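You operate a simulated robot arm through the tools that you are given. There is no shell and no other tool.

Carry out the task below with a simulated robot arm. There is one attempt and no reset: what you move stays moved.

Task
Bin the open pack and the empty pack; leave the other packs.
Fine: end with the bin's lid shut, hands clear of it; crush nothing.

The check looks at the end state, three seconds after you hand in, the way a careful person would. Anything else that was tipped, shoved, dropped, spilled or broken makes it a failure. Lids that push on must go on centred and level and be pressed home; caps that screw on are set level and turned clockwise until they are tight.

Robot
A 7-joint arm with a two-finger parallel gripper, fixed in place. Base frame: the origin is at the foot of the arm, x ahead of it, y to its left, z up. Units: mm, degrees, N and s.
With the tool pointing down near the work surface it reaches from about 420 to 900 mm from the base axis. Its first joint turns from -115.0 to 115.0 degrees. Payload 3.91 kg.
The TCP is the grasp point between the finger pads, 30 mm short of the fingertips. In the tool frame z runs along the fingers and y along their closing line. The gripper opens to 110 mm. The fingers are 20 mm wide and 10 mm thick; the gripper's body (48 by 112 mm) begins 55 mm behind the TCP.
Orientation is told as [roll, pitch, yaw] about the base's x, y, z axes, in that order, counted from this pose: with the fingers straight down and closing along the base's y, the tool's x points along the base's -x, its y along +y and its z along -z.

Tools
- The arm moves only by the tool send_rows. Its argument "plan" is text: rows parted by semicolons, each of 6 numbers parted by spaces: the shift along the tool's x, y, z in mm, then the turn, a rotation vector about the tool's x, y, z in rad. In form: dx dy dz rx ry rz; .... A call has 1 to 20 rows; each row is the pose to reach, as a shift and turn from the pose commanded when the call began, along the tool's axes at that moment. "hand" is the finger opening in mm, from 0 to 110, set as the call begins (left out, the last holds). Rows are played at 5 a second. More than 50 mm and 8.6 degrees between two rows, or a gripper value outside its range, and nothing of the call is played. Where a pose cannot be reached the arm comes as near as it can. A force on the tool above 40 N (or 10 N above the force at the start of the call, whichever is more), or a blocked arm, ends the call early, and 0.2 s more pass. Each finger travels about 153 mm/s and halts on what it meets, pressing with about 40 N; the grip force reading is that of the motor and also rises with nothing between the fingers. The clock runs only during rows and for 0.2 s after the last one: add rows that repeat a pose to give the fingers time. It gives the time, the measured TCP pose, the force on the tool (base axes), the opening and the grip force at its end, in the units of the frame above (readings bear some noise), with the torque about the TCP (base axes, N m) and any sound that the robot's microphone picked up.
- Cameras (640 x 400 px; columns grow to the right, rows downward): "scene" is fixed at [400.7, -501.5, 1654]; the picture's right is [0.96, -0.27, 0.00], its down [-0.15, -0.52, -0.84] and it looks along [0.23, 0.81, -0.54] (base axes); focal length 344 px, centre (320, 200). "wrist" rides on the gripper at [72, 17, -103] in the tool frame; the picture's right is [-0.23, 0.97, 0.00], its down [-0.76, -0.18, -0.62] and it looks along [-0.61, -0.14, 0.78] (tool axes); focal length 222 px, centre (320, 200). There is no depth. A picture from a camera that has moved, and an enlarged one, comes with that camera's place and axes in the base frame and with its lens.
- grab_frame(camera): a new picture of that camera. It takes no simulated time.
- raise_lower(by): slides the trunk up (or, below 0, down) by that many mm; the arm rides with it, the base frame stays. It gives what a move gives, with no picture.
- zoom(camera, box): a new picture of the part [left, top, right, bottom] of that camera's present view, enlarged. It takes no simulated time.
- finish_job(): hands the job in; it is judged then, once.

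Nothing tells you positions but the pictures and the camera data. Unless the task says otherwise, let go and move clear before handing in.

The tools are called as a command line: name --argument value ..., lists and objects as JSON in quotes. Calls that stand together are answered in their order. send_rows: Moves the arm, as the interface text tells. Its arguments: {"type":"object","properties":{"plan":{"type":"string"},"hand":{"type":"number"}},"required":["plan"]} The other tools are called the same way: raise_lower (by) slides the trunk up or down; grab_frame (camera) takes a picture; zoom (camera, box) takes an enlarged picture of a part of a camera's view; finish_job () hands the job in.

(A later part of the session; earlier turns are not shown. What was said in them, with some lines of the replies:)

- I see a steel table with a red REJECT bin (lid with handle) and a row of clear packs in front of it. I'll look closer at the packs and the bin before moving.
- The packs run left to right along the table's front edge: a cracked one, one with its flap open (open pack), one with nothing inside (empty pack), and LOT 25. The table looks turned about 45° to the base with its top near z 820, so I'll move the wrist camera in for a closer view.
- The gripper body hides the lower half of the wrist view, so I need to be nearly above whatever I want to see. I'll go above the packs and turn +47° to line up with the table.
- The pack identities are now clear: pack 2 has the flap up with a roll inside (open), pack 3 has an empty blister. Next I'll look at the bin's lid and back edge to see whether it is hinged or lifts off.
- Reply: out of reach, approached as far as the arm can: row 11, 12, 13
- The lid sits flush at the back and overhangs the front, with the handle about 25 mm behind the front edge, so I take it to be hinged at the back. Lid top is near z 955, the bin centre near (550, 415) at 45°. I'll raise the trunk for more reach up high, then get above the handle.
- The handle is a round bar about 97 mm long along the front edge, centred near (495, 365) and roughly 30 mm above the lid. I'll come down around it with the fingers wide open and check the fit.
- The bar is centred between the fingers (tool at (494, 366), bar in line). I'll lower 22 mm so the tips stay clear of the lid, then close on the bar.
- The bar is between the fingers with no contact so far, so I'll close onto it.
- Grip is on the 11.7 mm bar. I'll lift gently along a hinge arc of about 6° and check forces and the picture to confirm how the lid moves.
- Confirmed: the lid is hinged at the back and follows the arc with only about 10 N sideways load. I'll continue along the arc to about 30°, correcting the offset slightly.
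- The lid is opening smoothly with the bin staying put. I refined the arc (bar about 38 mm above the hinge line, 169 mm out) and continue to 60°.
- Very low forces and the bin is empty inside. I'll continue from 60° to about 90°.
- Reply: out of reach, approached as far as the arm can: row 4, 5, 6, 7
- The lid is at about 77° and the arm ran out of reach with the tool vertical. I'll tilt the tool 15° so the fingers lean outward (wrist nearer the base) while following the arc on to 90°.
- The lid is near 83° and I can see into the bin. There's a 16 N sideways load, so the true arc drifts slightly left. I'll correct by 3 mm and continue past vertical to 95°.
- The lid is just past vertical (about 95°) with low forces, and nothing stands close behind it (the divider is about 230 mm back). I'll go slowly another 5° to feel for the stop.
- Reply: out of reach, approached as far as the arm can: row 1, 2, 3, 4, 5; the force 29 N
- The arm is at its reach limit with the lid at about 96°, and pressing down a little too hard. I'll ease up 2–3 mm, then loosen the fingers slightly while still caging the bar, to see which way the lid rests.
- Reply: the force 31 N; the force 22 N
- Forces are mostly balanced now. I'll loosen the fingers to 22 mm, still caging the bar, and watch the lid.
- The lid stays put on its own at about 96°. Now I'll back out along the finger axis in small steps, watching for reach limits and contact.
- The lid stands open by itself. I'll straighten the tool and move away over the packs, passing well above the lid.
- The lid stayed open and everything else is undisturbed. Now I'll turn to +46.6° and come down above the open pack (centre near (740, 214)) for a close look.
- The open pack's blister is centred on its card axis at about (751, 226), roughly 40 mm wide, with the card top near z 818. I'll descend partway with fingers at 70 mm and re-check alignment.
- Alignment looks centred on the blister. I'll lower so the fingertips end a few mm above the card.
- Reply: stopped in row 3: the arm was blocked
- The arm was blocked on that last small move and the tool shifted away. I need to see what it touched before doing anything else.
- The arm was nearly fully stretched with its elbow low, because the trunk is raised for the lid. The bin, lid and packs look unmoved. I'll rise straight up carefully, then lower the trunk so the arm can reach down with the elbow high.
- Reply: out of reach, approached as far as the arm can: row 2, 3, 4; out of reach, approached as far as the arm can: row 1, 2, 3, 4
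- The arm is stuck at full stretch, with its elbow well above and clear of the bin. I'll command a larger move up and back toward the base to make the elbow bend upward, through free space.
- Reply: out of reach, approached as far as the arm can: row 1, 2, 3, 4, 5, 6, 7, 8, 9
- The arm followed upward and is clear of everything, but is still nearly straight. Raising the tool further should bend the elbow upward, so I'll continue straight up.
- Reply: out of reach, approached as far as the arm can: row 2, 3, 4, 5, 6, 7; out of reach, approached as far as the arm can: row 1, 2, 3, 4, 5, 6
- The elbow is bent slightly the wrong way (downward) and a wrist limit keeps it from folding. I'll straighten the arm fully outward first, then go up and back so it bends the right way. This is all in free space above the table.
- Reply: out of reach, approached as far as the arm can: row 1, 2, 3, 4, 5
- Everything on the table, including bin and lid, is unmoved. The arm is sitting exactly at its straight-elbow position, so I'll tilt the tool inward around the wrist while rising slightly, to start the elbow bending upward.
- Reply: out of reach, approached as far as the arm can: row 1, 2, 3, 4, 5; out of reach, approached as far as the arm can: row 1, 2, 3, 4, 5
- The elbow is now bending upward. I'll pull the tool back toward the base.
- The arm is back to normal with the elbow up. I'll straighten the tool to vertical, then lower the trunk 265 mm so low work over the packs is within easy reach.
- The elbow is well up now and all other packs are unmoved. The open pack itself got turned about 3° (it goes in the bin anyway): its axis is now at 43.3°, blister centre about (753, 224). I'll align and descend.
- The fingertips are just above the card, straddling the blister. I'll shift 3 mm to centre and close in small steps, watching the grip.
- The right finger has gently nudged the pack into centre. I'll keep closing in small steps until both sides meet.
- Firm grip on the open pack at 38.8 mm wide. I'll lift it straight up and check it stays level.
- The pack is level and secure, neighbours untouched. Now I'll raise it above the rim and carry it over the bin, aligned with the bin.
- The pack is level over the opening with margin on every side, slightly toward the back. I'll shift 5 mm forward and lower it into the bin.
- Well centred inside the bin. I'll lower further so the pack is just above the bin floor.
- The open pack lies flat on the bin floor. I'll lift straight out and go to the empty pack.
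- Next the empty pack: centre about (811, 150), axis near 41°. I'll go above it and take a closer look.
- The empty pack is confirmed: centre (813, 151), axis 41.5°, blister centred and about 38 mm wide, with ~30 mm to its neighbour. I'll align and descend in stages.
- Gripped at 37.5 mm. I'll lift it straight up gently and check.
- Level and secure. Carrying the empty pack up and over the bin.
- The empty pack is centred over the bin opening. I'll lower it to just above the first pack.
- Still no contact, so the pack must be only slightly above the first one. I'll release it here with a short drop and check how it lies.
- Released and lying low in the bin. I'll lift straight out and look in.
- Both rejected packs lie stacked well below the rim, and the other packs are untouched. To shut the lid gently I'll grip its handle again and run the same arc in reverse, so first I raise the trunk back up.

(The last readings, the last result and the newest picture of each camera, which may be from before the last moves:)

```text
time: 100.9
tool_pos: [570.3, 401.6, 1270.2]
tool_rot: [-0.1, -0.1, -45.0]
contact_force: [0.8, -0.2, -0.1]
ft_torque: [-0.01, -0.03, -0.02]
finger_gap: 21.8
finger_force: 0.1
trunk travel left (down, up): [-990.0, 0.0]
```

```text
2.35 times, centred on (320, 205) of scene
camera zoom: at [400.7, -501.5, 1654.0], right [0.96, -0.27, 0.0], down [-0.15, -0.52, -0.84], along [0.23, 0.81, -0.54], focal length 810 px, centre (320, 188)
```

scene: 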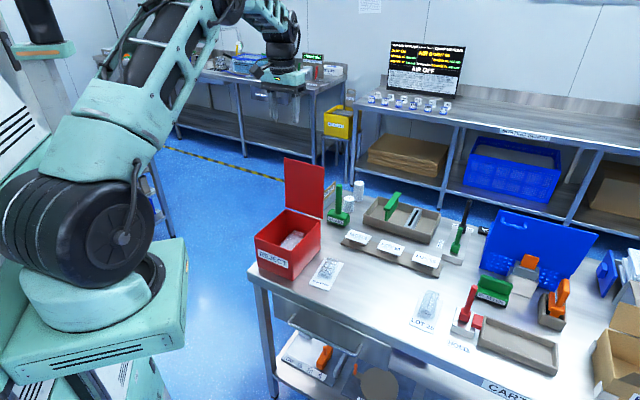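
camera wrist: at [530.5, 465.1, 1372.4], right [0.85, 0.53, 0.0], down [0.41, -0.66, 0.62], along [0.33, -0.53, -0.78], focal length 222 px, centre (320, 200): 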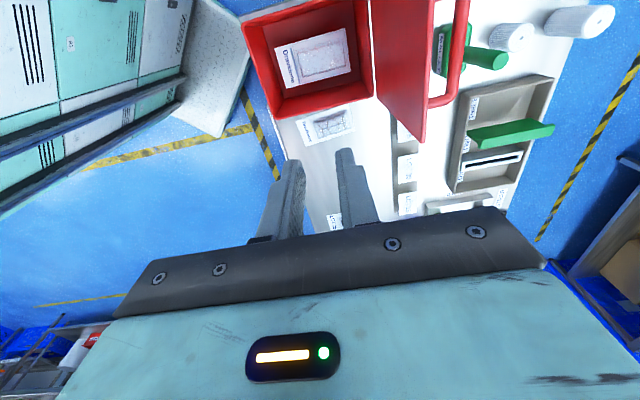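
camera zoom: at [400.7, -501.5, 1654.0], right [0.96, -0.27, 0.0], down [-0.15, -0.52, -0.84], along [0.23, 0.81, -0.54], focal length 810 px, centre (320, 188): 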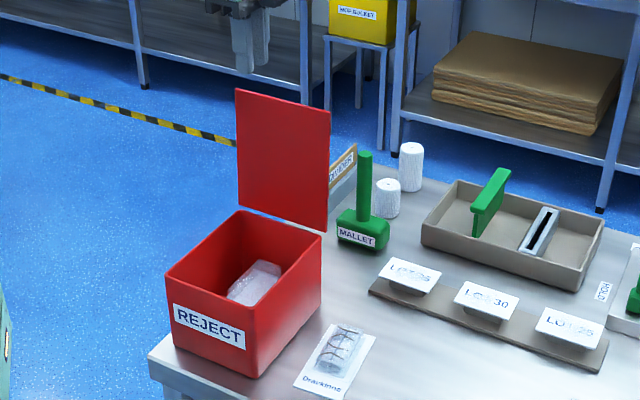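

The lid is exactly where I left it and both packs are low in the bin. I'll go back to the handle approach pose, tilted 15°, above the open lid's edge.

send_rows --plan "5 23 13 -0.0524 0 0; 10.3 46.6 26.5 -0.105 0 0; 15.5 70 40 -0.157 0 0; 20.6 93 53 -0.21 0 0; 25.8 116.5 66.3 -0.262 0 0; 25.8 116.5 66.3 -0.262 0 0"

grab_frame --camera "wrist"

zoom --camera "wrist" --box '[200, 60, 420, 240]'

```text
time: 102.3
tool_pos: [631.9, 500.2, 1202.4]
tool_rot: [15.0, 0.0, -44.9]
contact_force: [0.6, -0.7, -0.7]
ft_torque: [0.01, -0.01, -0.02]
finger_gap: 21.8
finger_force: 0.0
trunk travel left (down, up): [-990.0, 0.0]
```

```text
taken
camera wrist: at [574.8, 545.3, 1306.0], right [0.82, 0.51, 0.25], down [0.3, -0.77, 0.56], along [0.48, -0.38, -0.79], focal length 222 px, centre (320, 200)
```

wrist: 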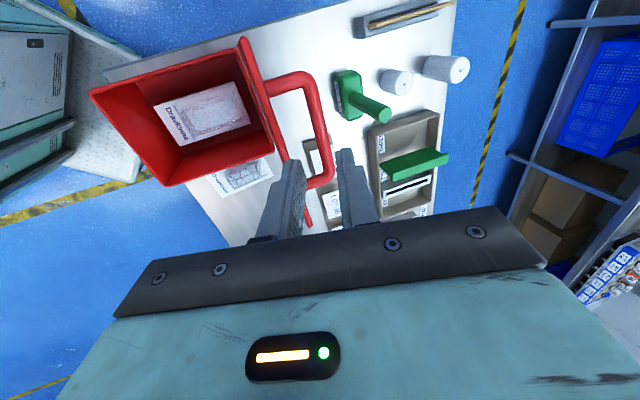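

```text
2.22 times, centred on (310, 150) of wrist
camera zoom: at [574.8, 545.3, 1306.0], right [0.82, 0.51, 0.25], down [0.3, -0.77, 0.56], along [0.48, -0.38, -0.79], focal length 494 px, centre (342, 311)
```

zoom: 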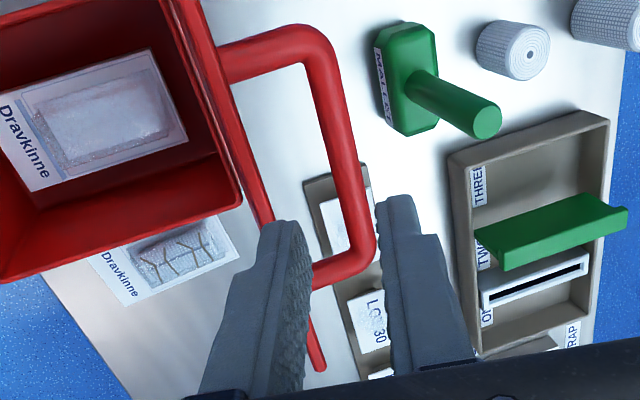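

Same view as when I withdrew. I'll advance along the finger axis toward the bar in two stages.

send_rows --plan "0 0 12 0 0 0; 0 0 24 0 0 0; 0 0 36 0 0 0; 0 0 48 0 0 0; 0 0 48 0 0 0"

zoom --camera "wrist" --box '[220, 100, 400, 240]'

```text
time: 103.5
tool_pos: [641.8, 510.9, 1157.6]
tool_rot: [15.0, 0.0, -44.8]
contact_force: [0.3, -0.3, 0.6]
ft_torque: [0.02, 0.0, 0.04]
finger_gap: 22.1
finger_force: 0.1
trunk travel left (down, up): [-990.0, 0.0]
```

```text
2.86 times, centred on (310, 170) of wrist
camera zoom: at [583.9, 554.5, 1261.2], right [0.82, 0.51, 0.25], down [0.3, -0.77, 0.56], along [0.48, -0.38, -0.79], focal length 635 px, centre (349, 286)
```

zoom: 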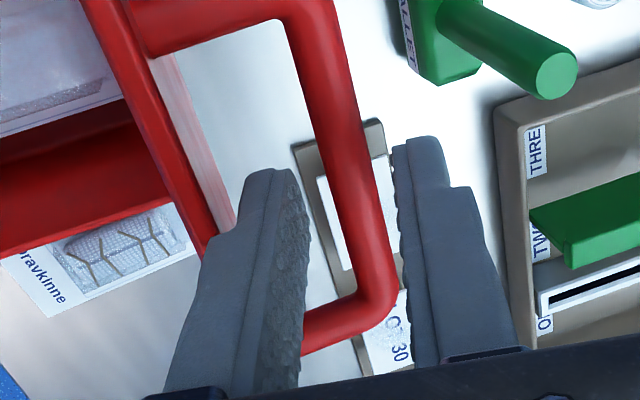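

send_rows --plan "0 1.5 6 0 0 0; 0 1.5 12 0 0 0; 0 1.5 18 0 0 0; 0 1.5 24 0 0 0; 0 1.5 30.3 0 0 0; 0 1.5 30.3 0 0 0"

zoom --camera "wrist" --box '[220, 100, 400, 240]'

zoom --camera "scene" --box '[235, 120, 405, 290]'

```text
time: 104.3
tool_pos: [650.7, 517.3, 1154.2]
tool_rot: [16.2, 0.1, -44.8]
contact_force: [2.2, 1.5, 11.9]
ft_torque: [-0.14, 0.18, 0.04]
finger_gap: 19.1
finger_force: 0.0
trunk travel left (down, up): [-990.0, 0.0]
stopped in row 3: the force on the tool passed its limit at 44 N (the readings are from after the stop); the commanded pose is now the measured one
```

```text
2.86 times, centred on (310, 170) of wrist
camera zoom: at [590.1, 560.7, 1257.7], right [0.82, 0.5, 0.27], down [0.3, -0.78, 0.55], along [0.49, -0.37, -0.79], focal length 635 px, centre (349, 286)
```

zoom: 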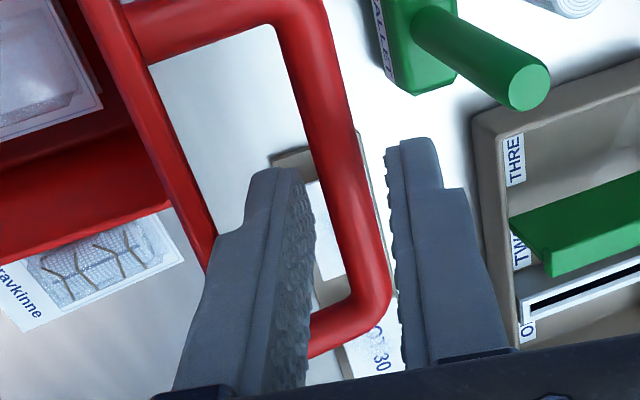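

```text
2.35 times, centred on (320, 205) of scene
camera zoom: at [400.7, -501.5, 1654.0], right [0.96, -0.27, 0.0], down [-0.15, -0.52, -0.84], along [0.23, 0.81, -0.54], focal length 810 px, centre (320, 188)
```

zoom: 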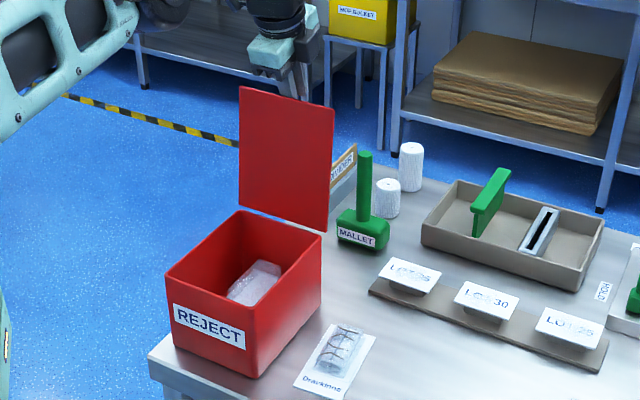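

A fingertip touched the bar (about 44 N, brief) because I was a few mm off. The bin hasn't moved and the lid only rocked slightly. I'll back off a little and re-align before trying again.

send_rows --plan "0 0 -5 0 0 0; 0 0 -10 0 0 0; 0 0 -15 0 0 0; 0 0 -15 0 0 0" --hand 24

zoom --camera "wrist" --box '[220, 100, 400, 240]'

zoom --camera "scene" --box '[235, 120, 405, 290]'

```text
time: 105.3
tool_pos: [645.5, 514.1, 1165.0]
tool_rot: [15.9, 0.0, -44.8]
contact_force: [-0.2, 0.5, -0.8]
ft_torque: [0.02, -0.02, -0.02]
finger_gap: 23.8
finger_force: 0.0
trunk travel left (down, up): [-990.0, 0.0]
```

```text
2.86 times, centred on (310, 170) of wrist
camera zoom: at [585.6, 557.3, 1268.4], right [0.82, 0.5, 0.27], down [0.3, -0.78, 0.55], along [0.48, -0.37, -0.79], focal length 635 px, centre (349, 286)
```

zoom: 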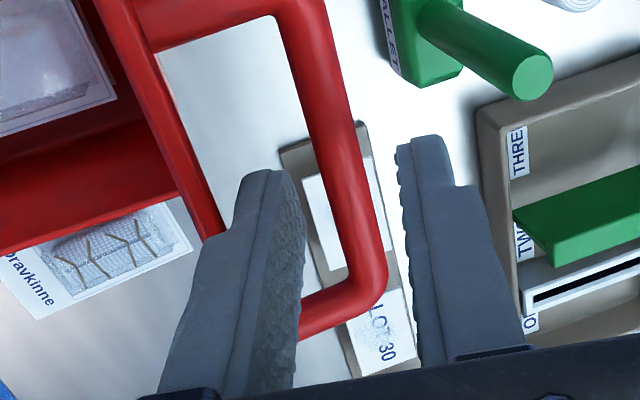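

```text
2.35 times, centred on (320, 205) of scene
camera zoom: at [400.7, -501.5, 1654.0], right [0.96, -0.27, 0.0], down [-0.15, -0.52, -0.84], along [0.23, 0.81, -0.54], focal length 810 px, centre (320, 188)
```

zoom: 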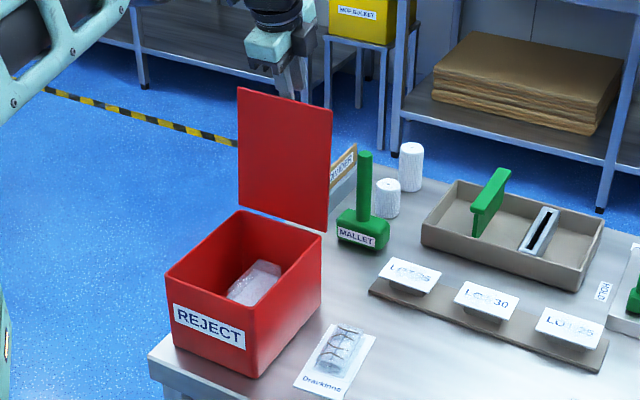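

The front finger's knuckle had touched the lid's top edge. I worked out that the bar sits about 2.5–3 mm forward of my finger axis, so I'll narrow the opening to 17 mm and shift to centre before advancing.

send_rows --plan "0 -1.3 0 0 0 0; 0 -2.6 0 0 0 0; 0 -2.6 0 0 0 0" --hand 17

zoom --camera "wrist" --box '[220, 100, 400, 240]'

```text
time: 106.1
tool_pos: [643.5, 513.1, 1163.7]
tool_rot: [15.9, 0.1, -44.7]
contact_force: [-0.1, 0.6, -0.5]
ft_torque: [-0.02, -0.01, -0.03]
finger_gap: 17.0
finger_force: 0.0
trunk travel left (down, up): [-990.0, 0.0]
```

```text
2.86 times, centred on (310, 170) of wrist
camera zoom: at [584.2, 555.8, 1268.3], right [0.82, 0.5, 0.27], down [0.3, -0.78, 0.55], along [0.48, -0.37, -0.79], focal length 635 px, centre (349, 286)
```

zoom: 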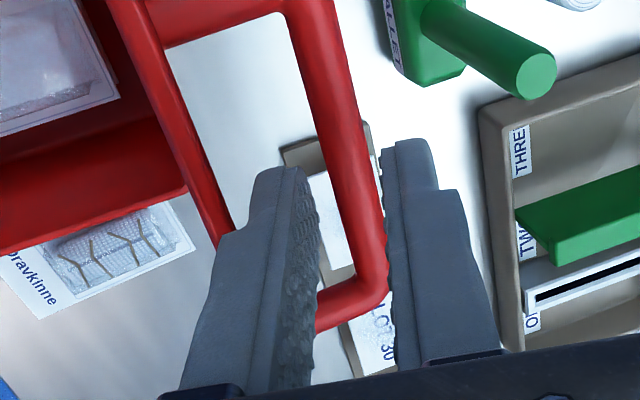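

send_rows --plan "0 -1.4 0 0 0 0; 0 -1.4 6 0 0 0; 0 -1.4 12 0 0 0; 0 -1.4 12 0 0 0"

zoom --camera "wrist" --box '[220, 100, 400, 240]'

```text
time: 107.1
tool_pos: [646.3, 514.6, 1154.3]
tool_rot: [16.0, 0.0, -44.7]
contact_force: [1.1, 0.3, 5.9]
ft_torque: [-0.1, 0.06, 0.03]
finger_gap: 16.3
finger_force: 0.0
trunk travel left (down, up): [-990.0, 0.0]
```

```text
2.86 times, centred on (310, 170) of wrist
camera zoom: at [586.4, 557.8, 1257.8], right [0.82, 0.5, 0.27], down [0.3, -0.78, 0.55], along [0.49, -0.37, -0.79], focal length 635 px, centre (349, 286)
```

zoom: 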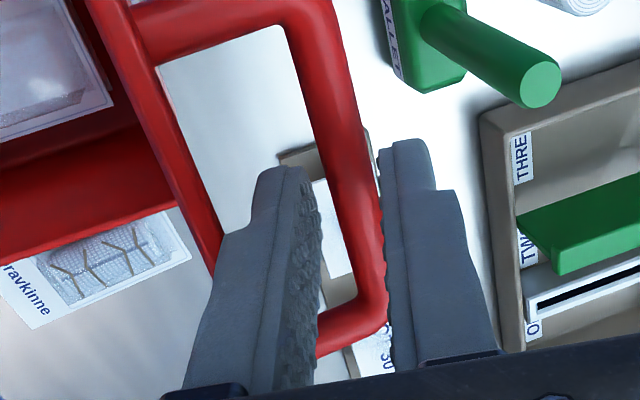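

The handle can't be re-gripped cleanly at this angle, because the finger knuckle meets the lid edge at my reach limit. A safer way is to straddle the lid and handle with open fingers: the rear finger nudges the bar forward, and the front finger catches the lid's edge and lowers it under control. First I back out upward.

send_rows --plan "0 0 -12 0 0 0; 0 0 -25 0 0 0; 0 0 -40 0 0 0; 0 0 -55 0 0 0; 0 0 -60 0 0 0; 0 0 -60 0 0 0"

zoom --camera "scene" --box '[235, 120, 405, 290]'

```text
time: 108.5
tool_pos: [634.1, 502.4, 1210.2]
tool_rot: [15.8, 0.0, -44.8]
contact_force: [0.4, -0.1, 0.1]
ft_torque: [-0.01, 0.03, -0.02]
finger_gap: 17.1
finger_force: 0.1
trunk travel left (down, up): [-990.0, 0.0]
```

```text
2.35 times, centred on (320, 205) of scene
camera zoom: at [400.7, -501.5, 1654.0], right [0.96, -0.27, 0.0], down [-0.15, -0.52, -0.84], along [0.23, 0.81, -0.54], focal length 810 px, centre (320, 188)
```

zoom: 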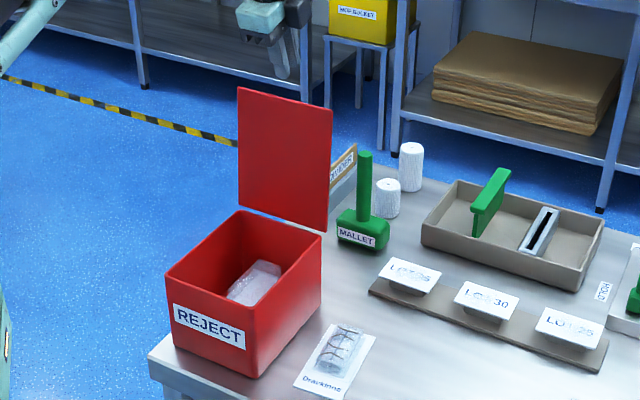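

send_rows --plan "0 -13 -4 0 0 0; 0 -26.6 -7.5 0 0 0; 0 -26.6 -7.5 0 0 0; 0 -26.6 -7.5 0 0 0" --hand 74

grab_frame --camera "wrist"

zoom --camera "wrist" --box '[180, 60, 440, 260]'

```text
time: 109.5
tool_pos: [615.4, 482.0, 1209.4]
tool_rot: [15.9, -0.1, -44.9]
contact_force: [0.1, -0.1, -0.1]
ft_torque: [-0.02, -0.02, 0.03]
finger_gap: 74.1
finger_force: 0.0
trunk travel left (down, up): [-990.0, 0.0]
```

```text
taken
camera wrist: at [555.7, 525.2, 1313.8], right [0.82, 0.5, 0.27], down [0.3, -0.78, 0.55], along [0.49, -0.37, -0.79], focal length 222 px, centre (320, 200)
```

wrist: 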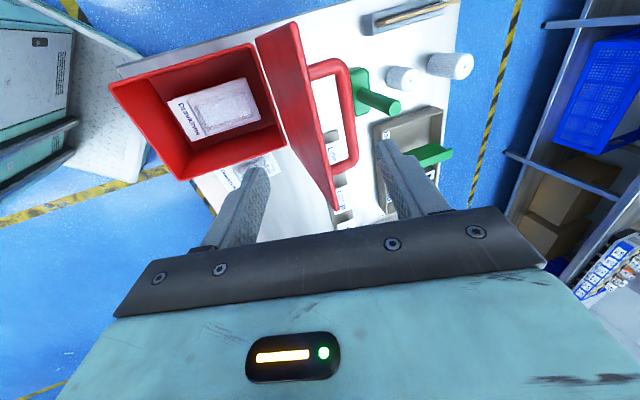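

```text
2.00 times, centred on (310, 160) of wrist
camera zoom: at [555.7, 525.2, 1313.8], right [0.82, 0.5, 0.27], down [0.3, -0.78, 0.55], along [0.49, -0.37, -0.79], focal length 444 px, centre (340, 280)
```

zoom: 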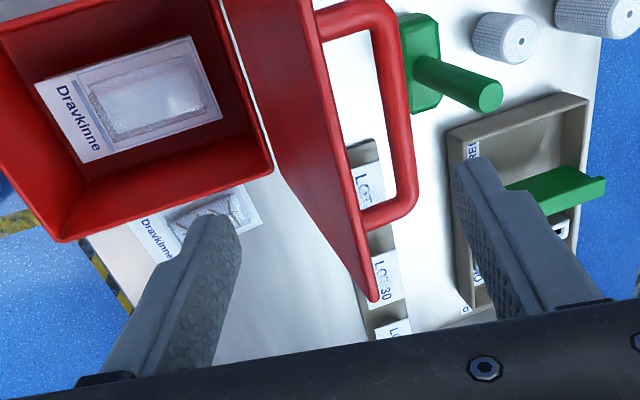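

The lid and handle both sit between the open fingers with clearance. I'll descend along the finger axis in two stages.

send_rows --plan "0 0 12 0 0 0; 0 0 24 0 0 0; 0 0 36 0 0 0; 0 0 48 0 0 0; 0 0 48 0 0 0"

zoom --camera "wrist" --box '[180, 60, 440, 260]'

```text
time: 110.7
tool_pos: [623.8, 493.9, 1164.4]
tool_rot: [15.9, 0.1, -44.7]
contact_force: [0.4, 0.0, 0.7]
ft_torque: [-0.04, 0.0, -0.01]
finger_gap: 74.2
finger_force: 0.1
trunk travel left (down, up): [-990.0, 0.0]
```

```text
2.00 times, centred on (310, 160) of wrist
camera zoom: at [563.8, 535.3, 1267.6], right [0.82, 0.5, 0.27], down [0.3, -0.78, 0.55], along [0.48, -0.37, -0.79], focal length 444 px, centre (340, 280)
```

zoom: 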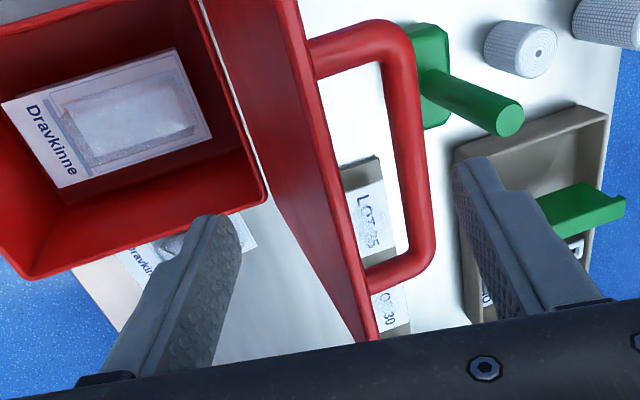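

send_rows --plan "0 0 10 0 0 0; 0 0 20 0 0 0; 0 0 30 0 0 0; 0 0 36 0 0 0; 0 0 36 0 0 0"

zoom --camera "wrist" --box '[180, 60, 440, 260]'

zoom --camera "scene" --box '[235, 120, 405, 290]'

```text
time: 111.9
tool_pos: [632.3, 500.2, 1131.0]
tool_rot: [15.9, 0.0, -44.9]
contact_force: [-0.5, -0.3, 0.3]
ft_torque: [0.01, -0.01, 0.01]
finger_gap: 73.9
finger_force: 0.2
trunk travel left (down, up): [-990.0, 0.0]
```

```text
2.00 times, centred on (310, 160) of wrist
camera zoom: at [572.4, 542.1, 1234.2], right [0.82, 0.5, 0.27], down [0.3, -0.78, 0.55], along [0.49, -0.37, -0.79], focal length 444 px, centre (340, 280)
```

zoom: 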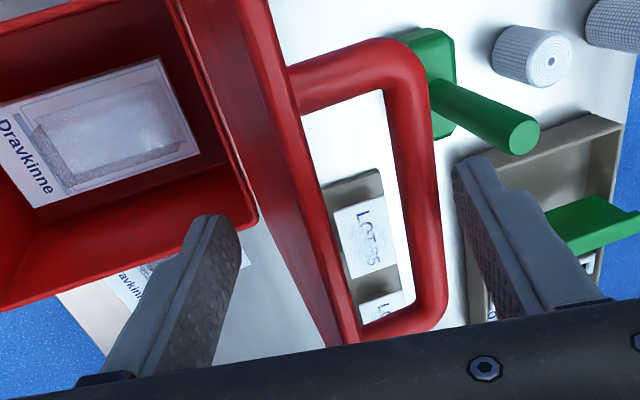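

```text
2.35 times, centred on (320, 205) of scene
camera zoom: at [400.7, -501.5, 1654.0], right [0.96, -0.27, 0.0], down [-0.15, -0.52, -0.84], along [0.23, 0.81, -0.54], focal length 810 px, centre (320, 188)
```

zoom: 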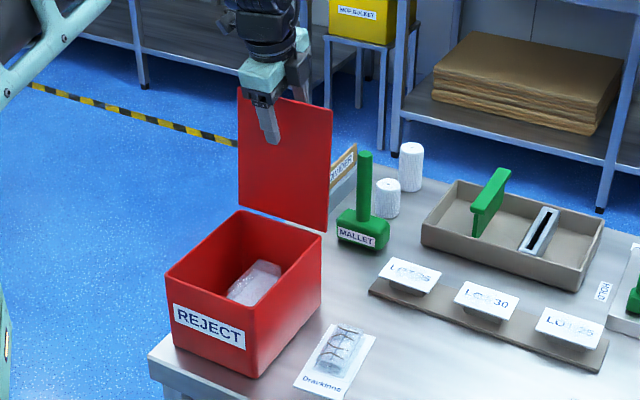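

The front finger is in front of the lid and the rear finger is behind the bar, nothing touching. I'll go 8 mm lower so the rear fingertip is below the bar, then draw slowly forward.

send_rows --plan "0 0 4 0 0 0; 0 0 8 0 0 0; 0 -3.8 6.9 0 0 0; 0 -7.7 5.8 0 0 0; 0 -11.5 4.7 0 0 0; 0 -15.4 3.6 0 0 0; 0 -15.4 3.6 0 0 0"

zoom --camera "wrist" --box '[180, 60, 440, 260]'

zoom --camera "scene" --box '[235, 120, 405, 290]'

```text
time: 113.5
tool_pos: [622.7, 489.5, 1121.2]
tool_rot: [15.9, 0.0, -44.8]
contact_force: [-0.4, -0.3, 0.1]
ft_torque: [0.02, 0.02, 0.01]
finger_gap: 74.4
finger_force: 0.3
trunk travel left (down, up): [-990.0, 0.0]
```

```text
2.00 times, centred on (310, 160) of wrist
camera zoom: at [562.8, 532.6, 1225.6], right [0.82, 0.5, 0.27], down [0.3, -0.78, 0.55], along [0.48, -0.37, -0.79], focal length 444 px, centre (340, 280)
```

zoom: 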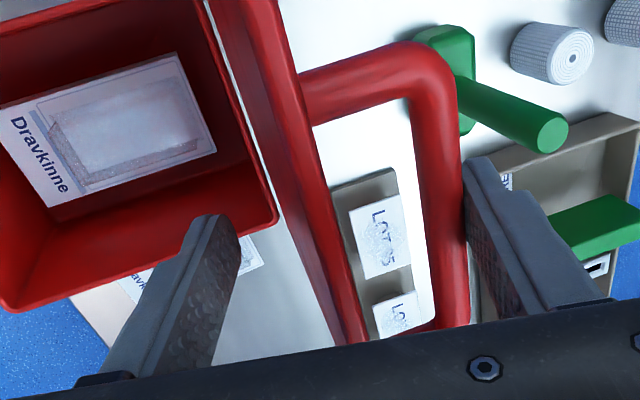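

```text
2.35 times, centred on (320, 205) of scene
camera zoom: at [400.7, -501.5, 1654.0], right [0.96, -0.27, 0.0], down [-0.15, -0.52, -0.84], along [0.23, 0.81, -0.54], focal length 810 px, centre (320, 188)
```

zoom: 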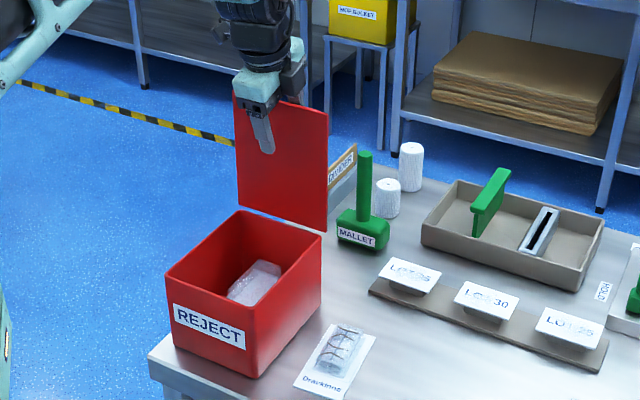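

The lid follows the push with almost no force. I'll narrow the fingers to 62 mm to reduce slack and continue forward while bringing the tool upright, so the lid tips over onto the front finger.

send_rows --plan "0 -2.8 -3.3 0.035 0 0; 0 -5.7 -6.5 0.07 0 0; 0 -8.5 -9.8 0.104 0 0; 0 -11.4 -13.1 0.139 0 0; 0 -14.2 -16.4 0.173 0 0; 0 -17 -19.6 0.208 0 0; 0 -19.9 -22.9 0.242 0 0; 0 -22.7 -26.2 0.277 0 0; 0 -22.7 -26.2 0.277 0 0; 0 -22.7 -26.2 0.277 0 0" --hand 62

zoom --camera "wrist" --box '[180, 60, 440, 260]'

zoom --camera "scene" --box '[235, 120, 405, 290]'

```text
time: 115.7
tool_pos: [599.8, 469.4, 1140.7]
tool_rot: [0.0, 0.0, -44.8]
contact_force: [-0.6, 0.3, 0.6]
ft_torque: [-0.02, 0.01, 0.01]
finger_gap: 62.0
finger_force: 0.1
trunk travel left (down, up): [-990.0, 0.0]
```

```text
2.00 times, centred on (310, 160) of wrist
camera zoom: at [562.0, 532.9, 1243.7], right [0.85, 0.53, 0.0], down [0.42, -0.66, 0.62], along [0.33, -0.53, -0.78], focal length 444 px, centre (340, 280)
```

zoom: 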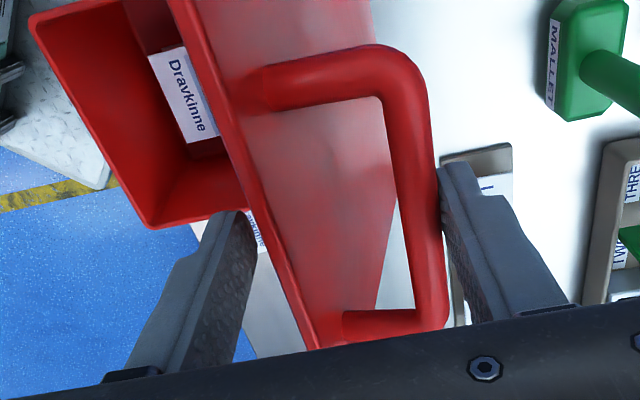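

```text
2.35 times, centred on (320, 205) of scene
camera zoom: at [400.7, -501.5, 1654.0], right [0.96, -0.27, 0.0], down [-0.15, -0.52, -0.84], along [0.23, 0.81, -0.54], focal length 810 px, centre (320, 188)
```

zoom: 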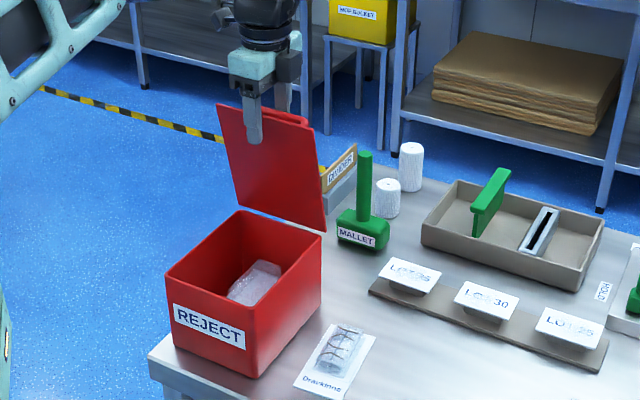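

The lid stays where I push it (about 80°) and doesn't fall, so the hinge has some friction. I'll continue to about 70° still caged and see if it keeps holding.

send_rows --plan "0 -7 0.4 0 0 0; 0 -14.5 0.8 0 0 0; 0 -22 1.2 0 0 0; 0 -29 1.5 0 0 0; 0 -29 1.5 0 0 0; 0 -29 1.5 0 0 0"

zoom --camera "wrist" --box '[180, 60, 440, 260]'

zoom --camera "scene" --box '[235, 120, 405, 290]'

```text
time: 117.1
tool_pos: [580.6, 448.7, 1139.1]
tool_rot: [0.0, 0.0, -44.7]
contact_force: [-0.6, 0.3, 0.5]
ft_torque: [0.0, 0.0, -0.02]
finger_gap: 61.9
finger_force: 0.0
trunk travel left (down, up): [-990.0, 0.0]
```

```text
2.00 times, centred on (310, 160) of wrist
camera zoom: at [541.6, 512.6, 1242.0], right [0.85, 0.53, 0.0], down [0.42, -0.66, 0.62], along [0.33, -0.53, -0.78], focal length 444 px, centre (340, 280)
```

zoom: 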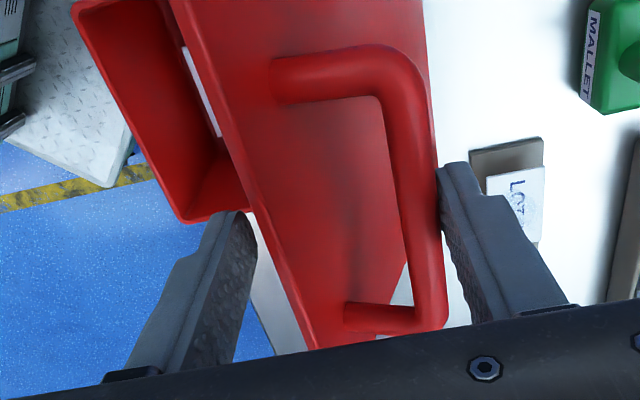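

```text
2.35 times, centred on (320, 205) of scene
camera zoom: at [400.7, -501.5, 1654.0], right [0.96, -0.27, 0.0], down [-0.15, -0.52, -0.84], along [0.23, 0.81, -0.54], focal length 810 px, centre (320, 188)
```

zoom: 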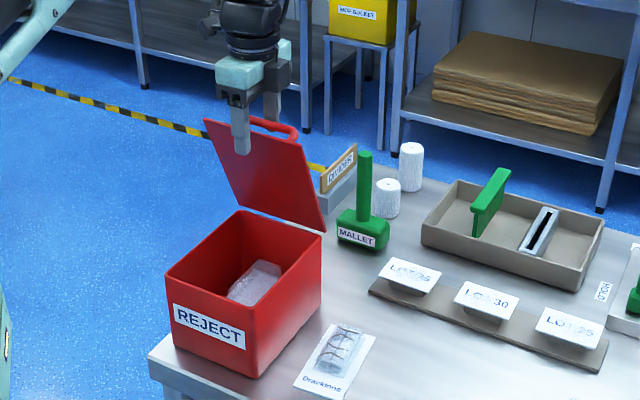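

The lid is at about 70° with no load on the fingers. I'll open the fingers a little to check that the lid really holds by itself before switching to a firm grip on the handle.

send_rows --plan "0 0 0 0 0 0; 0 0 0 0 0 0; 0 0 0 0 0 0; 0 0 0 0 0 0; 0 0 0 0 0 0; 0 0 0 0 0 0" --hand 72

zoom --camera "wrist" --box '[180, 60, 440, 260]'

zoom --camera "scene" --box '[235, 120, 405, 290]'

```text
time: 118.5
tool_pos: [581.9, 448.8, 1139.7]
tool_rot: [-0.1, -0.1, -44.8]
contact_force: [0.1, -0.5, -0.4]
ft_torque: [-0.01, 0.02, 0.05]
finger_gap: 72.2
finger_force: 0.0
trunk travel left (down, up): [-990.0, 0.0]
```

```text
2.00 times, centred on (310, 160) of wrist
camera zoom: at [541.7, 512.6, 1242.0], right [0.85, 0.53, 0.0], down [0.42, -0.66, 0.62], along [0.33, -0.53, -0.78], focal length 444 px, centre (340, 280)
```

zoom: 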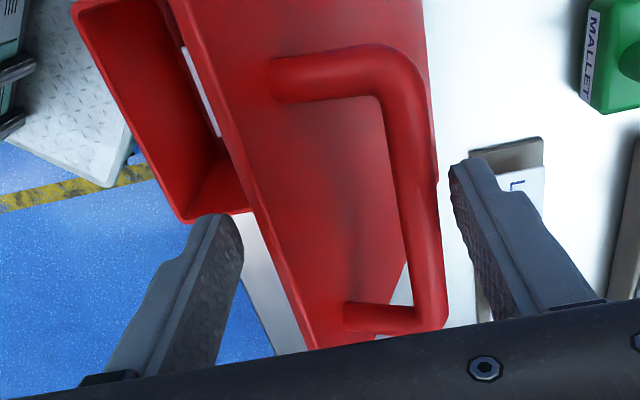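

```text
2.35 times, centred on (320, 205) of scene
camera zoom: at [400.7, -501.5, 1654.0], right [0.96, -0.27, 0.0], down [-0.15, -0.52, -0.84], along [0.23, 0.81, -0.54], focal length 810 px, centre (320, 188)
```

zoom: 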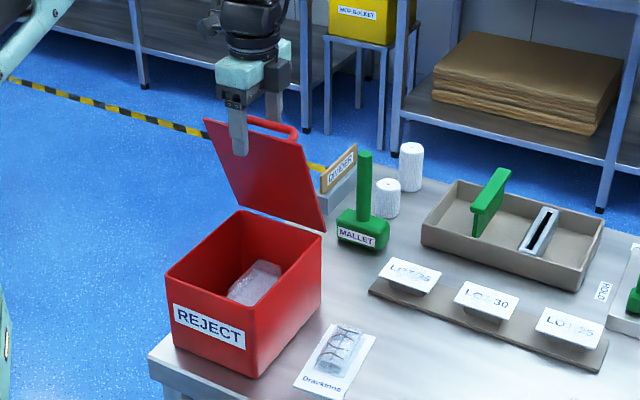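

The lid holds at 70° on its own. Now I can grip the handle properly: up, over the bar, down around it, and close.

send_rows --plan "0 0 -20 0 0 0; 0 0 -42 0 0 0; 0 0 -65 0 0 0; 0 12 -65 0 0 0; 0 24.8 -65 0 0 0; 0 24.8 -65 0 0 0"

send_rows --plan "0 0 0 0 0 0; 0 0 0 0 0 0; 0 0 0 0 0 0" --hand 34

zoom --camera "wrist" --box '[180, 60, 440, 260]'

```text
time: 119.9
tool_pos: [598.5, 466.2, 1203.7]
tool_rot: [0.0, 0.0, -44.7]
contact_force: [-0.3, 0.5, 0.4]
ft_torque: [-0.02, 0.01, 0.0]
finger_gap: 71.9
finger_force: 0.1
trunk travel left (down, up): [-990.0, 0.0]
```

```text
time: 120.7
tool_pos: [598.4, 465.3, 1204.8]
tool_rot: [0.0, 0.1, -44.8]
contact_force: [-0.1, 0.0, 0.3]
ft_torque: [0.03, 0.0, 0.03]
finger_gap: 34.0
finger_force: 0.1
trunk travel left (down, up): [-990.0, 0.0]
```

```text
2.00 times, centred on (310, 160) of wrist
camera zoom: at [559.2, 529.5, 1307.0], right [0.85, 0.53, 0.0], down [0.42, -0.66, 0.62], along [0.33, -0.53, -0.78], focal length 444 px, centre (340, 280)
```

zoom: 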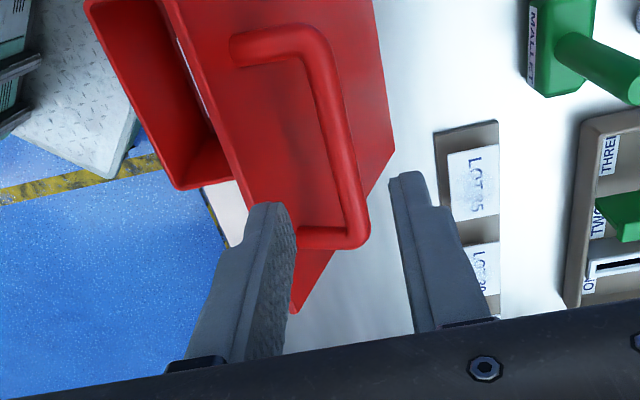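

The bar is centred between the fingers. Descending onto it.

send_rows --plan "0 0 20 0 0 0; 0 0 40 0 0 0; 0 0 56 0 0 0; 0 0 70 0 0 0; 0 0 70 0 0 0"

zoom --camera "wrist" --box '[180, 60, 440, 260]'

```text
time: 121.9
tool_pos: [597.6, 465.2, 1133.4]
tool_rot: [0.0, 0.1, -44.8]
contact_force: [0.0, -0.8, -0.4]
ft_torque: [0.02, -0.03, 0.01]
finger_gap: 33.8
finger_force: 0.2
trunk travel left (down, up): [-990.0, 0.0]
```

```text
2.00 times, centred on (310, 160) of wrist
camera zoom: at [558.4, 529.2, 1236.7], right [0.85, 0.53, 0.0], down [0.42, -0.66, 0.62], along [0.33, -0.53, -0.78], focal length 444 px, centre (340, 280)
```

zoom: 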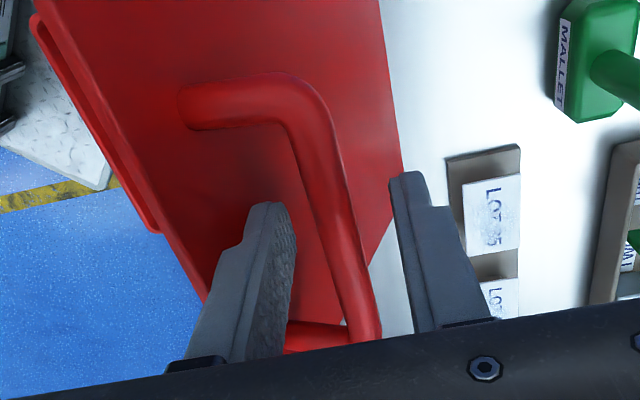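

send_rows --plan "0 0.8 0 0 0 0; 0 0.8 0 0 0 0; 0 0.8 0 0 0 0; 0 0.8 0 0 0 0" --hand 0

zoom --camera "wrist" --box '[180, 60, 440, 260]'

```text
time: 122.9
tool_pos: [598.9, 466.8, 1133.7]
tool_rot: [0.0, 0.0, -44.8]
contact_force: [-1.6, 0.5, -1.1]
ft_torque: [-0.02, -0.06, -0.15]
finger_gap: 11.3
finger_force: 44.8
trunk travel left (down, up): [-990.0, 0.0]
```

```text
2.00 times, centred on (310, 160) of wrist
camera zoom: at [559.1, 530.1, 1237.2], right [0.85, 0.53, 0.0], down [0.42, -0.66, 0.62], along [0.33, -0.53, -0.78], focal length 444 px, centre (340, 280)
```

zoom: 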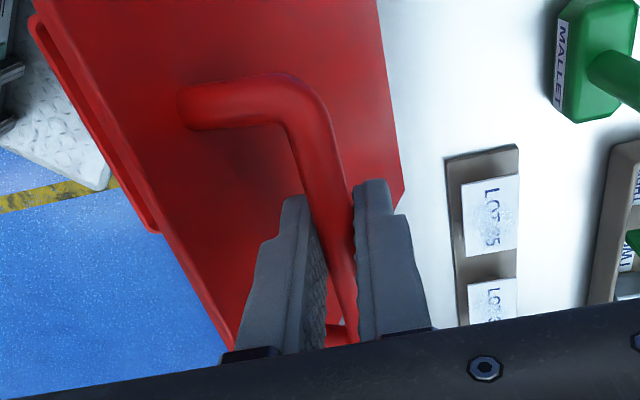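

Firm grip on the handle. Now I'll bring the lid down along the arc, first to about 45°.

send_rows --plan "0 -8 1 0 0 0; 0 -16.4 2.7 0 0 0; 0 -31 6.6 0 0 0; 0 -45.2 11.8 0 0 0; 0 -58.9 18.1 0 0 0; 0 -72 25.6 0 0 0; 0 -72 25.6 0 0 0"

zoom --camera "scene" --box '[235, 120, 405, 290]'

```text
time: 124.5
tool_pos: [546.6, 415.8, 1108.9]
tool_rot: [0.0, -0.1, -44.8]
contact_force: [-3.7, 6.6, -2.9]
ft_torque: [0.23, 0.12, -0.1]
finger_gap: 11.2
finger_force: 44.8
trunk travel left (down, up): [-990.0, 0.0]
```

```text
2.35 times, centred on (320, 205) of scene
camera zoom: at [400.7, -501.5, 1654.0], right [0.96, -0.27, 0.0], down [-0.15, -0.52, -0.84], along [0.23, 0.81, -0.54], focal length 810 px, centre (320, 188)
```

zoom: 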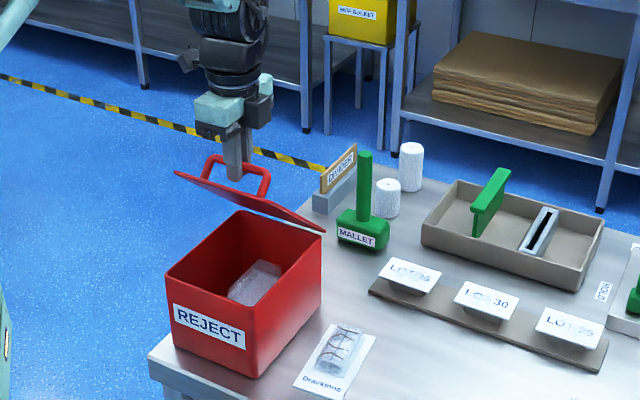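

send_rows --plan "0.5 -6.3 4.2 0 0 0; 1 -12.5 8.7 0 0 0; 1.2 -24 18.4 0 0 0; 1.5 -34.8 29 0 0 0; 1.5 -44.5 40.6 0 0 0; 1.5 -53.2 52.9 0 0 0; 1.5 -60.8 66 0 0 0; 1.5 -60.8 66 0 0 0"

zoom --camera "scene" --box '[235, 120, 405, 290]'

```text
time: 126.3
tool_pos: [504.5, 372.4, 1040.8]
tool_rot: [-0.1, 0.0, -44.8]
contact_force: [6.6, 1.3, -2.5]
ft_torque: [-0.15, -0.24, -0.11]
finger_gap: 11.3
finger_force: 44.8
trunk travel left (down, up): [-990.0, 0.0]
```

```text
2.35 times, centred on (320, 205) of scene
camera zoom: at [400.7, -501.5, 1654.0], right [0.96, -0.27, 0.0], down [-0.15, -0.52, -0.84], along [0.23, 0.81, -0.54], focal length 810 px, centre (320, 188)
```

zoom: 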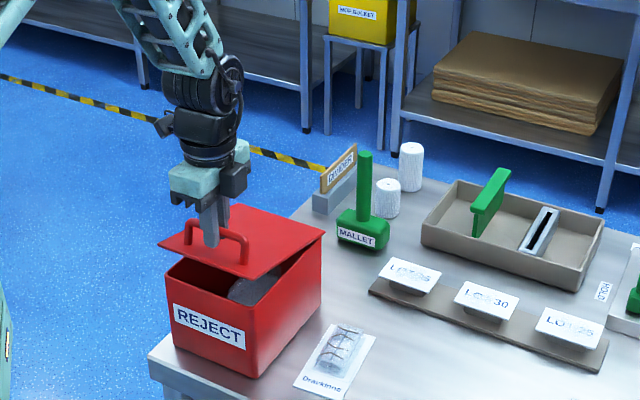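

send_rows --plan "0 -3.3 6.8 0 0 0; 0 -6.4 13.7 0 0 0; 0 -9.2 20.8 0 0 0; 0 -11.7 27.8 0 0 0; 0 -13.4 33 0 0 0; 0 -14.6 38 0 0 0; 0 -15.2 41 0 0 0; 0 -15.2 41 0 0 0"

zoom --camera "scene" --box '[235, 160, 365, 290]'

```text
time: 128.1
tool_pos: [494.7, 363.0, 1002.7]
tool_rot: [0.2, 0.1, -44.8]
contact_force: [14.4, 0.2, 17.2]
ft_torque: [-0.12, -0.35, -0.09]
finger_gap: 11.2
finger_force: 45.1
trunk travel left (down, up): [-990.0, 0.0]
```

```text
3.08 times, centred on (300, 225) of scene
camera zoom: at [400.7, -501.5, 1654.0], right [0.96, -0.27, 0.0], down [-0.15, -0.52, -0.84], along [0.23, 0.81, -0.54], focal length 1059 px, centre (382, 123)
```

zoom: 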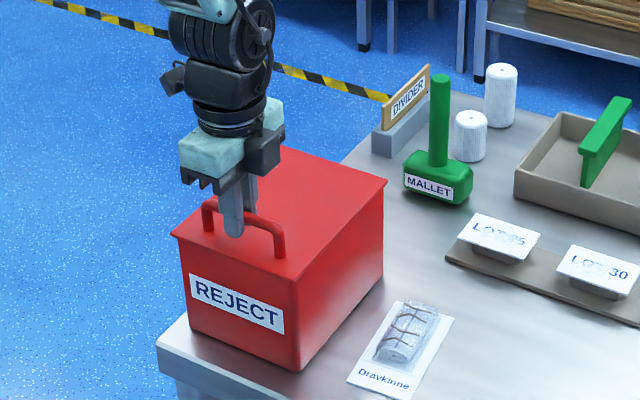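

zoom --camera "scene" --box '[245, 200, 335, 290]'

grab_frame --camera "wrist"

```text
4.44 times, centred on (290, 245) of scene
camera zoom: at [400.7, -501.5, 1654.0], right [0.96, -0.27, 0.0], down [-0.15, -0.52, -0.84], along [0.23, 0.81, -0.54], focal length 1530 px, centre (453, 0)
```

zoom: 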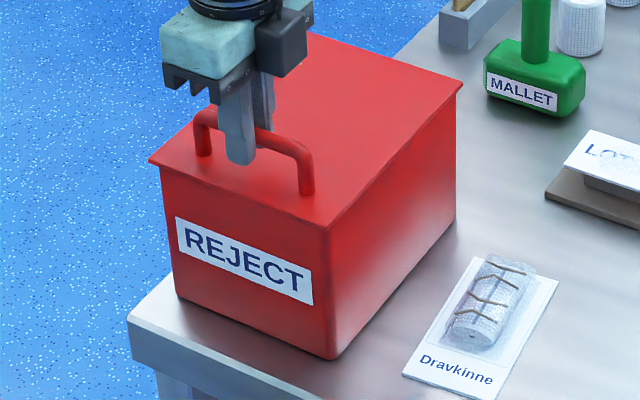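

```text
taken
camera wrist: at [455.4, 426.3, 1106.4], right [0.85, 0.53, 0.0], down [0.41, -0.66, 0.62], along [0.33, -0.53, -0.78], focal length 222 px, centre (320, 200)
```

wrist: 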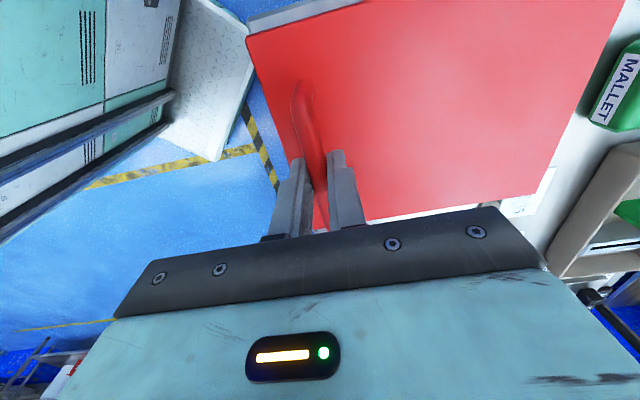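

The lid looks fully down with about 17 N of seating force. I'll open the fingers and rise straight off the handle.

send_rows --plan "0 0 0 0 0 0; 0 0 0 0 0 0; 0 0 0 0 0 0" --hand 40

send_rows --plan "0 0 -8 0 0 0; 0 0 -20 0 0 0; 0 0 -40 0 0 0; 0 0 -70 0 0 0; 0 0 -100 0 0 0; 0 0 -100 0 0 0"

zoom --camera "scene" --box '[245, 190, 335, 290]'

grab_frame --camera "wrist"

```text
time: 128.9
tool_pos: [492.8, 362.6, 1001.1]
tool_rot: [0.1, 0.0, -44.8]
contact_force: [-0.7, -1.1, 0.6]
ft_torque: [0.02, 0.0, 0.01]
finger_gap: 39.8
finger_force: 0.0
trunk travel left (down, up): [-990.0, 0.0]
```

```text
time: 130.3
tool_pos: [494.0, 361.2, 1104.4]
tool_rot: [0.1, 0.0, -44.7]
contact_force: [-0.3, -0.4, 0.1]
ft_torque: [0.03, 0.0, -0.01]
finger_gap: 40.0
finger_force: 0.1
trunk travel left (down, up): [-990.0, 0.0]
```

```text
4.00 times, centred on (290, 240) of scene
camera zoom: at [400.7, -501.5, 1654.0], right [0.96, -0.27, 0.0], down [-0.15, -0.52, -0.84], along [0.23, 0.81, -0.54], focal length 1377 px, centre (440, 40)
```

zoom: 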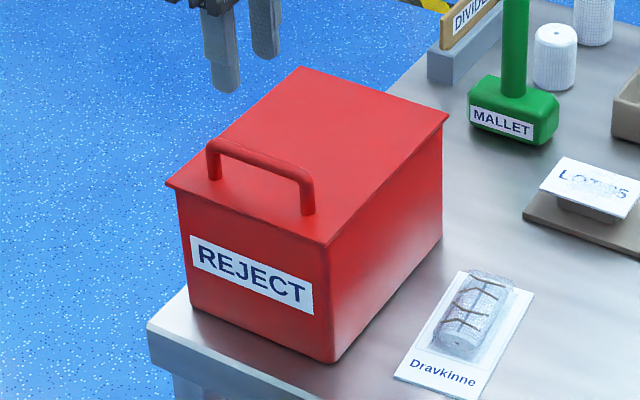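

```text
taken
camera wrist: at [454.7, 425.3, 1207.2], right [0.85, 0.53, 0.0], down [0.42, -0.66, 0.62], along [0.33, -0.53, -0.78], focal length 222 px, centre (320, 200)
```

wrist: 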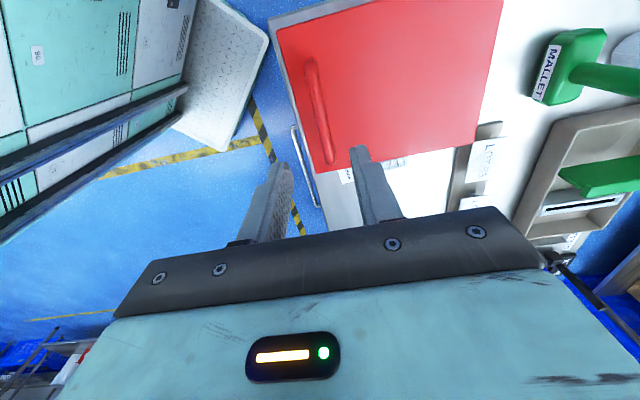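

The lid is shut and its corners match the starting picture. I'll move the arm well clear and check the whole table once more.

send_rows --plan "0 0 -35 0 0 0; 0 0 -70 0 0 0; 0 0 -105 0 0 0; 0 0 -140 0 0 0; 0 0 -175 0 0 0; 0 0 -200 0 0 0; 0 0 -200 0 0 0"

zoom --camera "scene" --box '[240, 190, 460, 340]'

zoom --camera "scene" --box '[300, 240, 450, 340]'

zoom --camera "scene" --box '[420, 200, 640, 400]'

grab_frame --camera "wrist"

```text
time: 131.9
tool_pos: [493.1, 363.3, 1302.1]
tool_rot: [-0.1, -0.1, -44.8]
contact_force: [-0.4, -0.2, -0.5]
ft_torque: [-0.01, -0.03, 0.0]
finger_gap: 40.2
finger_force: 0.0
trunk travel left (down, up): [-990.0, 0.0]
```

```text
2.67 times, centred on (350, 265) of scene
camera zoom: at [400.7, -501.5, 1654.0], right [0.96, -0.27, 0.0], down [-0.15, -0.52, -0.84], along [0.23, 0.81, -0.54], focal length 918 px, centre (240, 27)
```

zoom: 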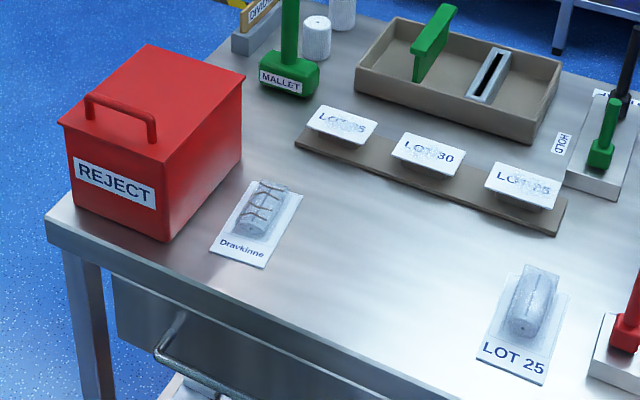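

```text
4.00 times, centred on (375, 290) of scene
camera zoom: at [400.7, -501.5, 1654.0], right [0.96, -0.27, 0.0], down [-0.15, -0.52, -0.84], along [0.23, 0.81, -0.54], focal length 1377 px, centre (100, -160)
```

zoom: 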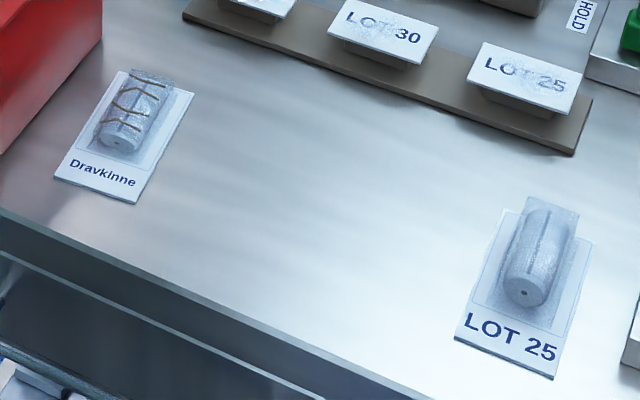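

```text
2.00 times, centred on (530, 300) of scene
camera zoom: at [400.7, -501.5, 1654.0], right [0.96, -0.27, 0.0], down [-0.15, -0.52, -0.84], along [0.23, 0.81, -0.54], focal length 688 px, centre (-100, 0)
```

zoom: 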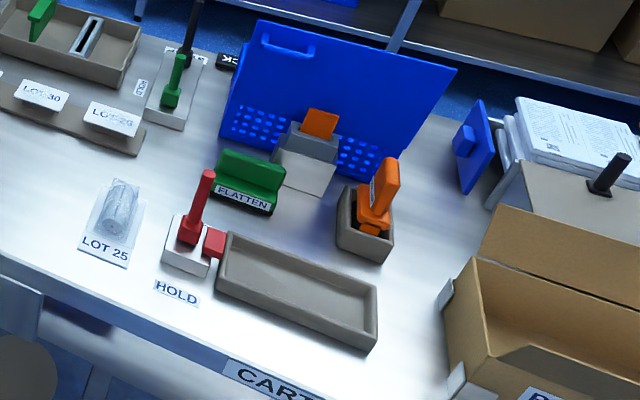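

```text
taken
camera wrist: at [453.1, 426.2, 1405.6], right [0.85, 0.53, 0.0], down [0.41, -0.66, 0.62], along [0.33, -0.53, -0.78], focal length 222 px, centre (320, 200)
```

wrist: 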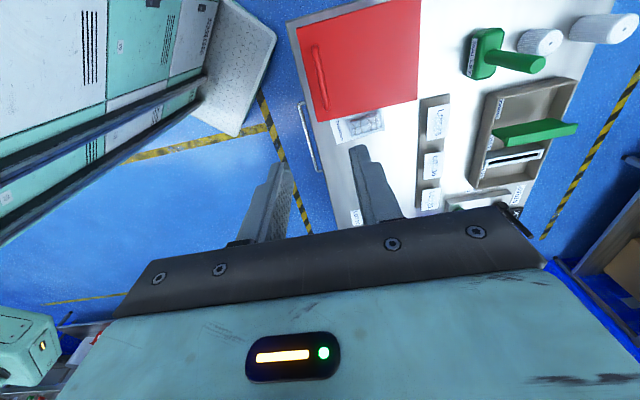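

zoom --camera "scene" --box '[245, 225, 305, 265]'

zoom --camera "scene" --box '[280, 210, 340, 260]'

```text
10.00 times, centred on (275, 245) of scene
camera zoom: at [400.7, -501.5, 1654.0], right [0.96, -0.27, 0.0], down [-0.15, -0.52, -0.84], along [0.23, 0.81, -0.54], focal length 3442 px, centre (770, -250)
```

zoom: 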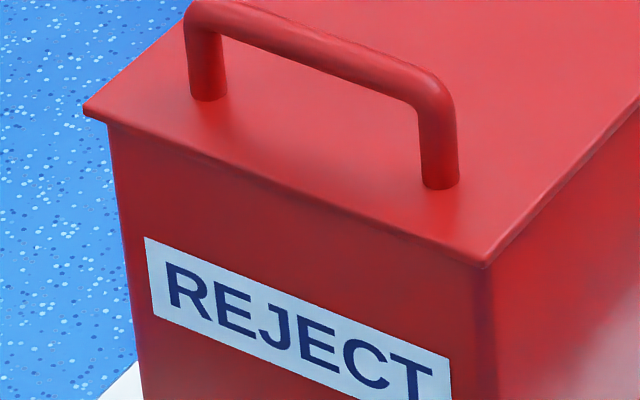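

```text
8.00 times, centred on (310, 235) of scene
camera zoom: at [400.7, -501.5, 1654.0], right [0.96, -0.27, 0.0], down [-0.15, -0.52, -0.84], along [0.23, 0.81, -0.54], focal length 2753 px, centre (400, -80)
```

zoom: 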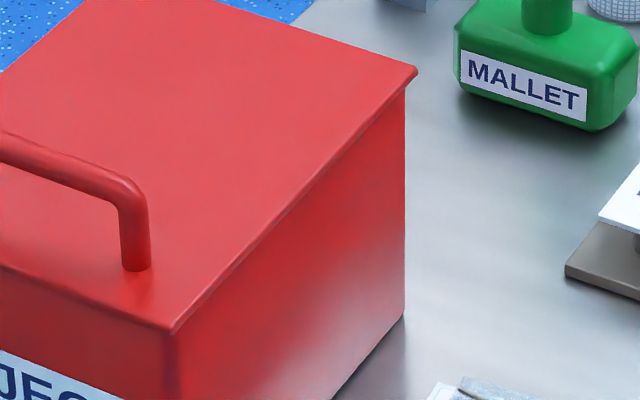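

The lid is flush all round with no gap, and both rejected packs are inside the bin. The cracked pack, LOT 25 and everything else are where they started, and the arm is well clear, so I'm handing in.

finish_job

```text
The job is handed in.
```

The open pack and the empty pack are in the REJECT bin, and its lid is shut flush with the arm well clear. I handed the job in; no verdict has come back yet.

- **Packs binned:** both lie flat, stacked on the bin floor and well below the rim. The blisters were gripped at about 40 N and showed no sign of crushing.
- **Left alone:** the final pictures show the cracked pack, the LOT 25 pack, the bin and the other items on the table where they started.
- **Arm blocked once:** on the first reach for the open pack the arm over-stretched and stopped, turning that pack about 3° on the table. I freed the arm, lowered the trunk and picked the pack up normally.
- **Handle touched:** on the first try at closing the lid, a finger bumped the open lid at about 44 N. The lid rocked slightly and the bin did not move.
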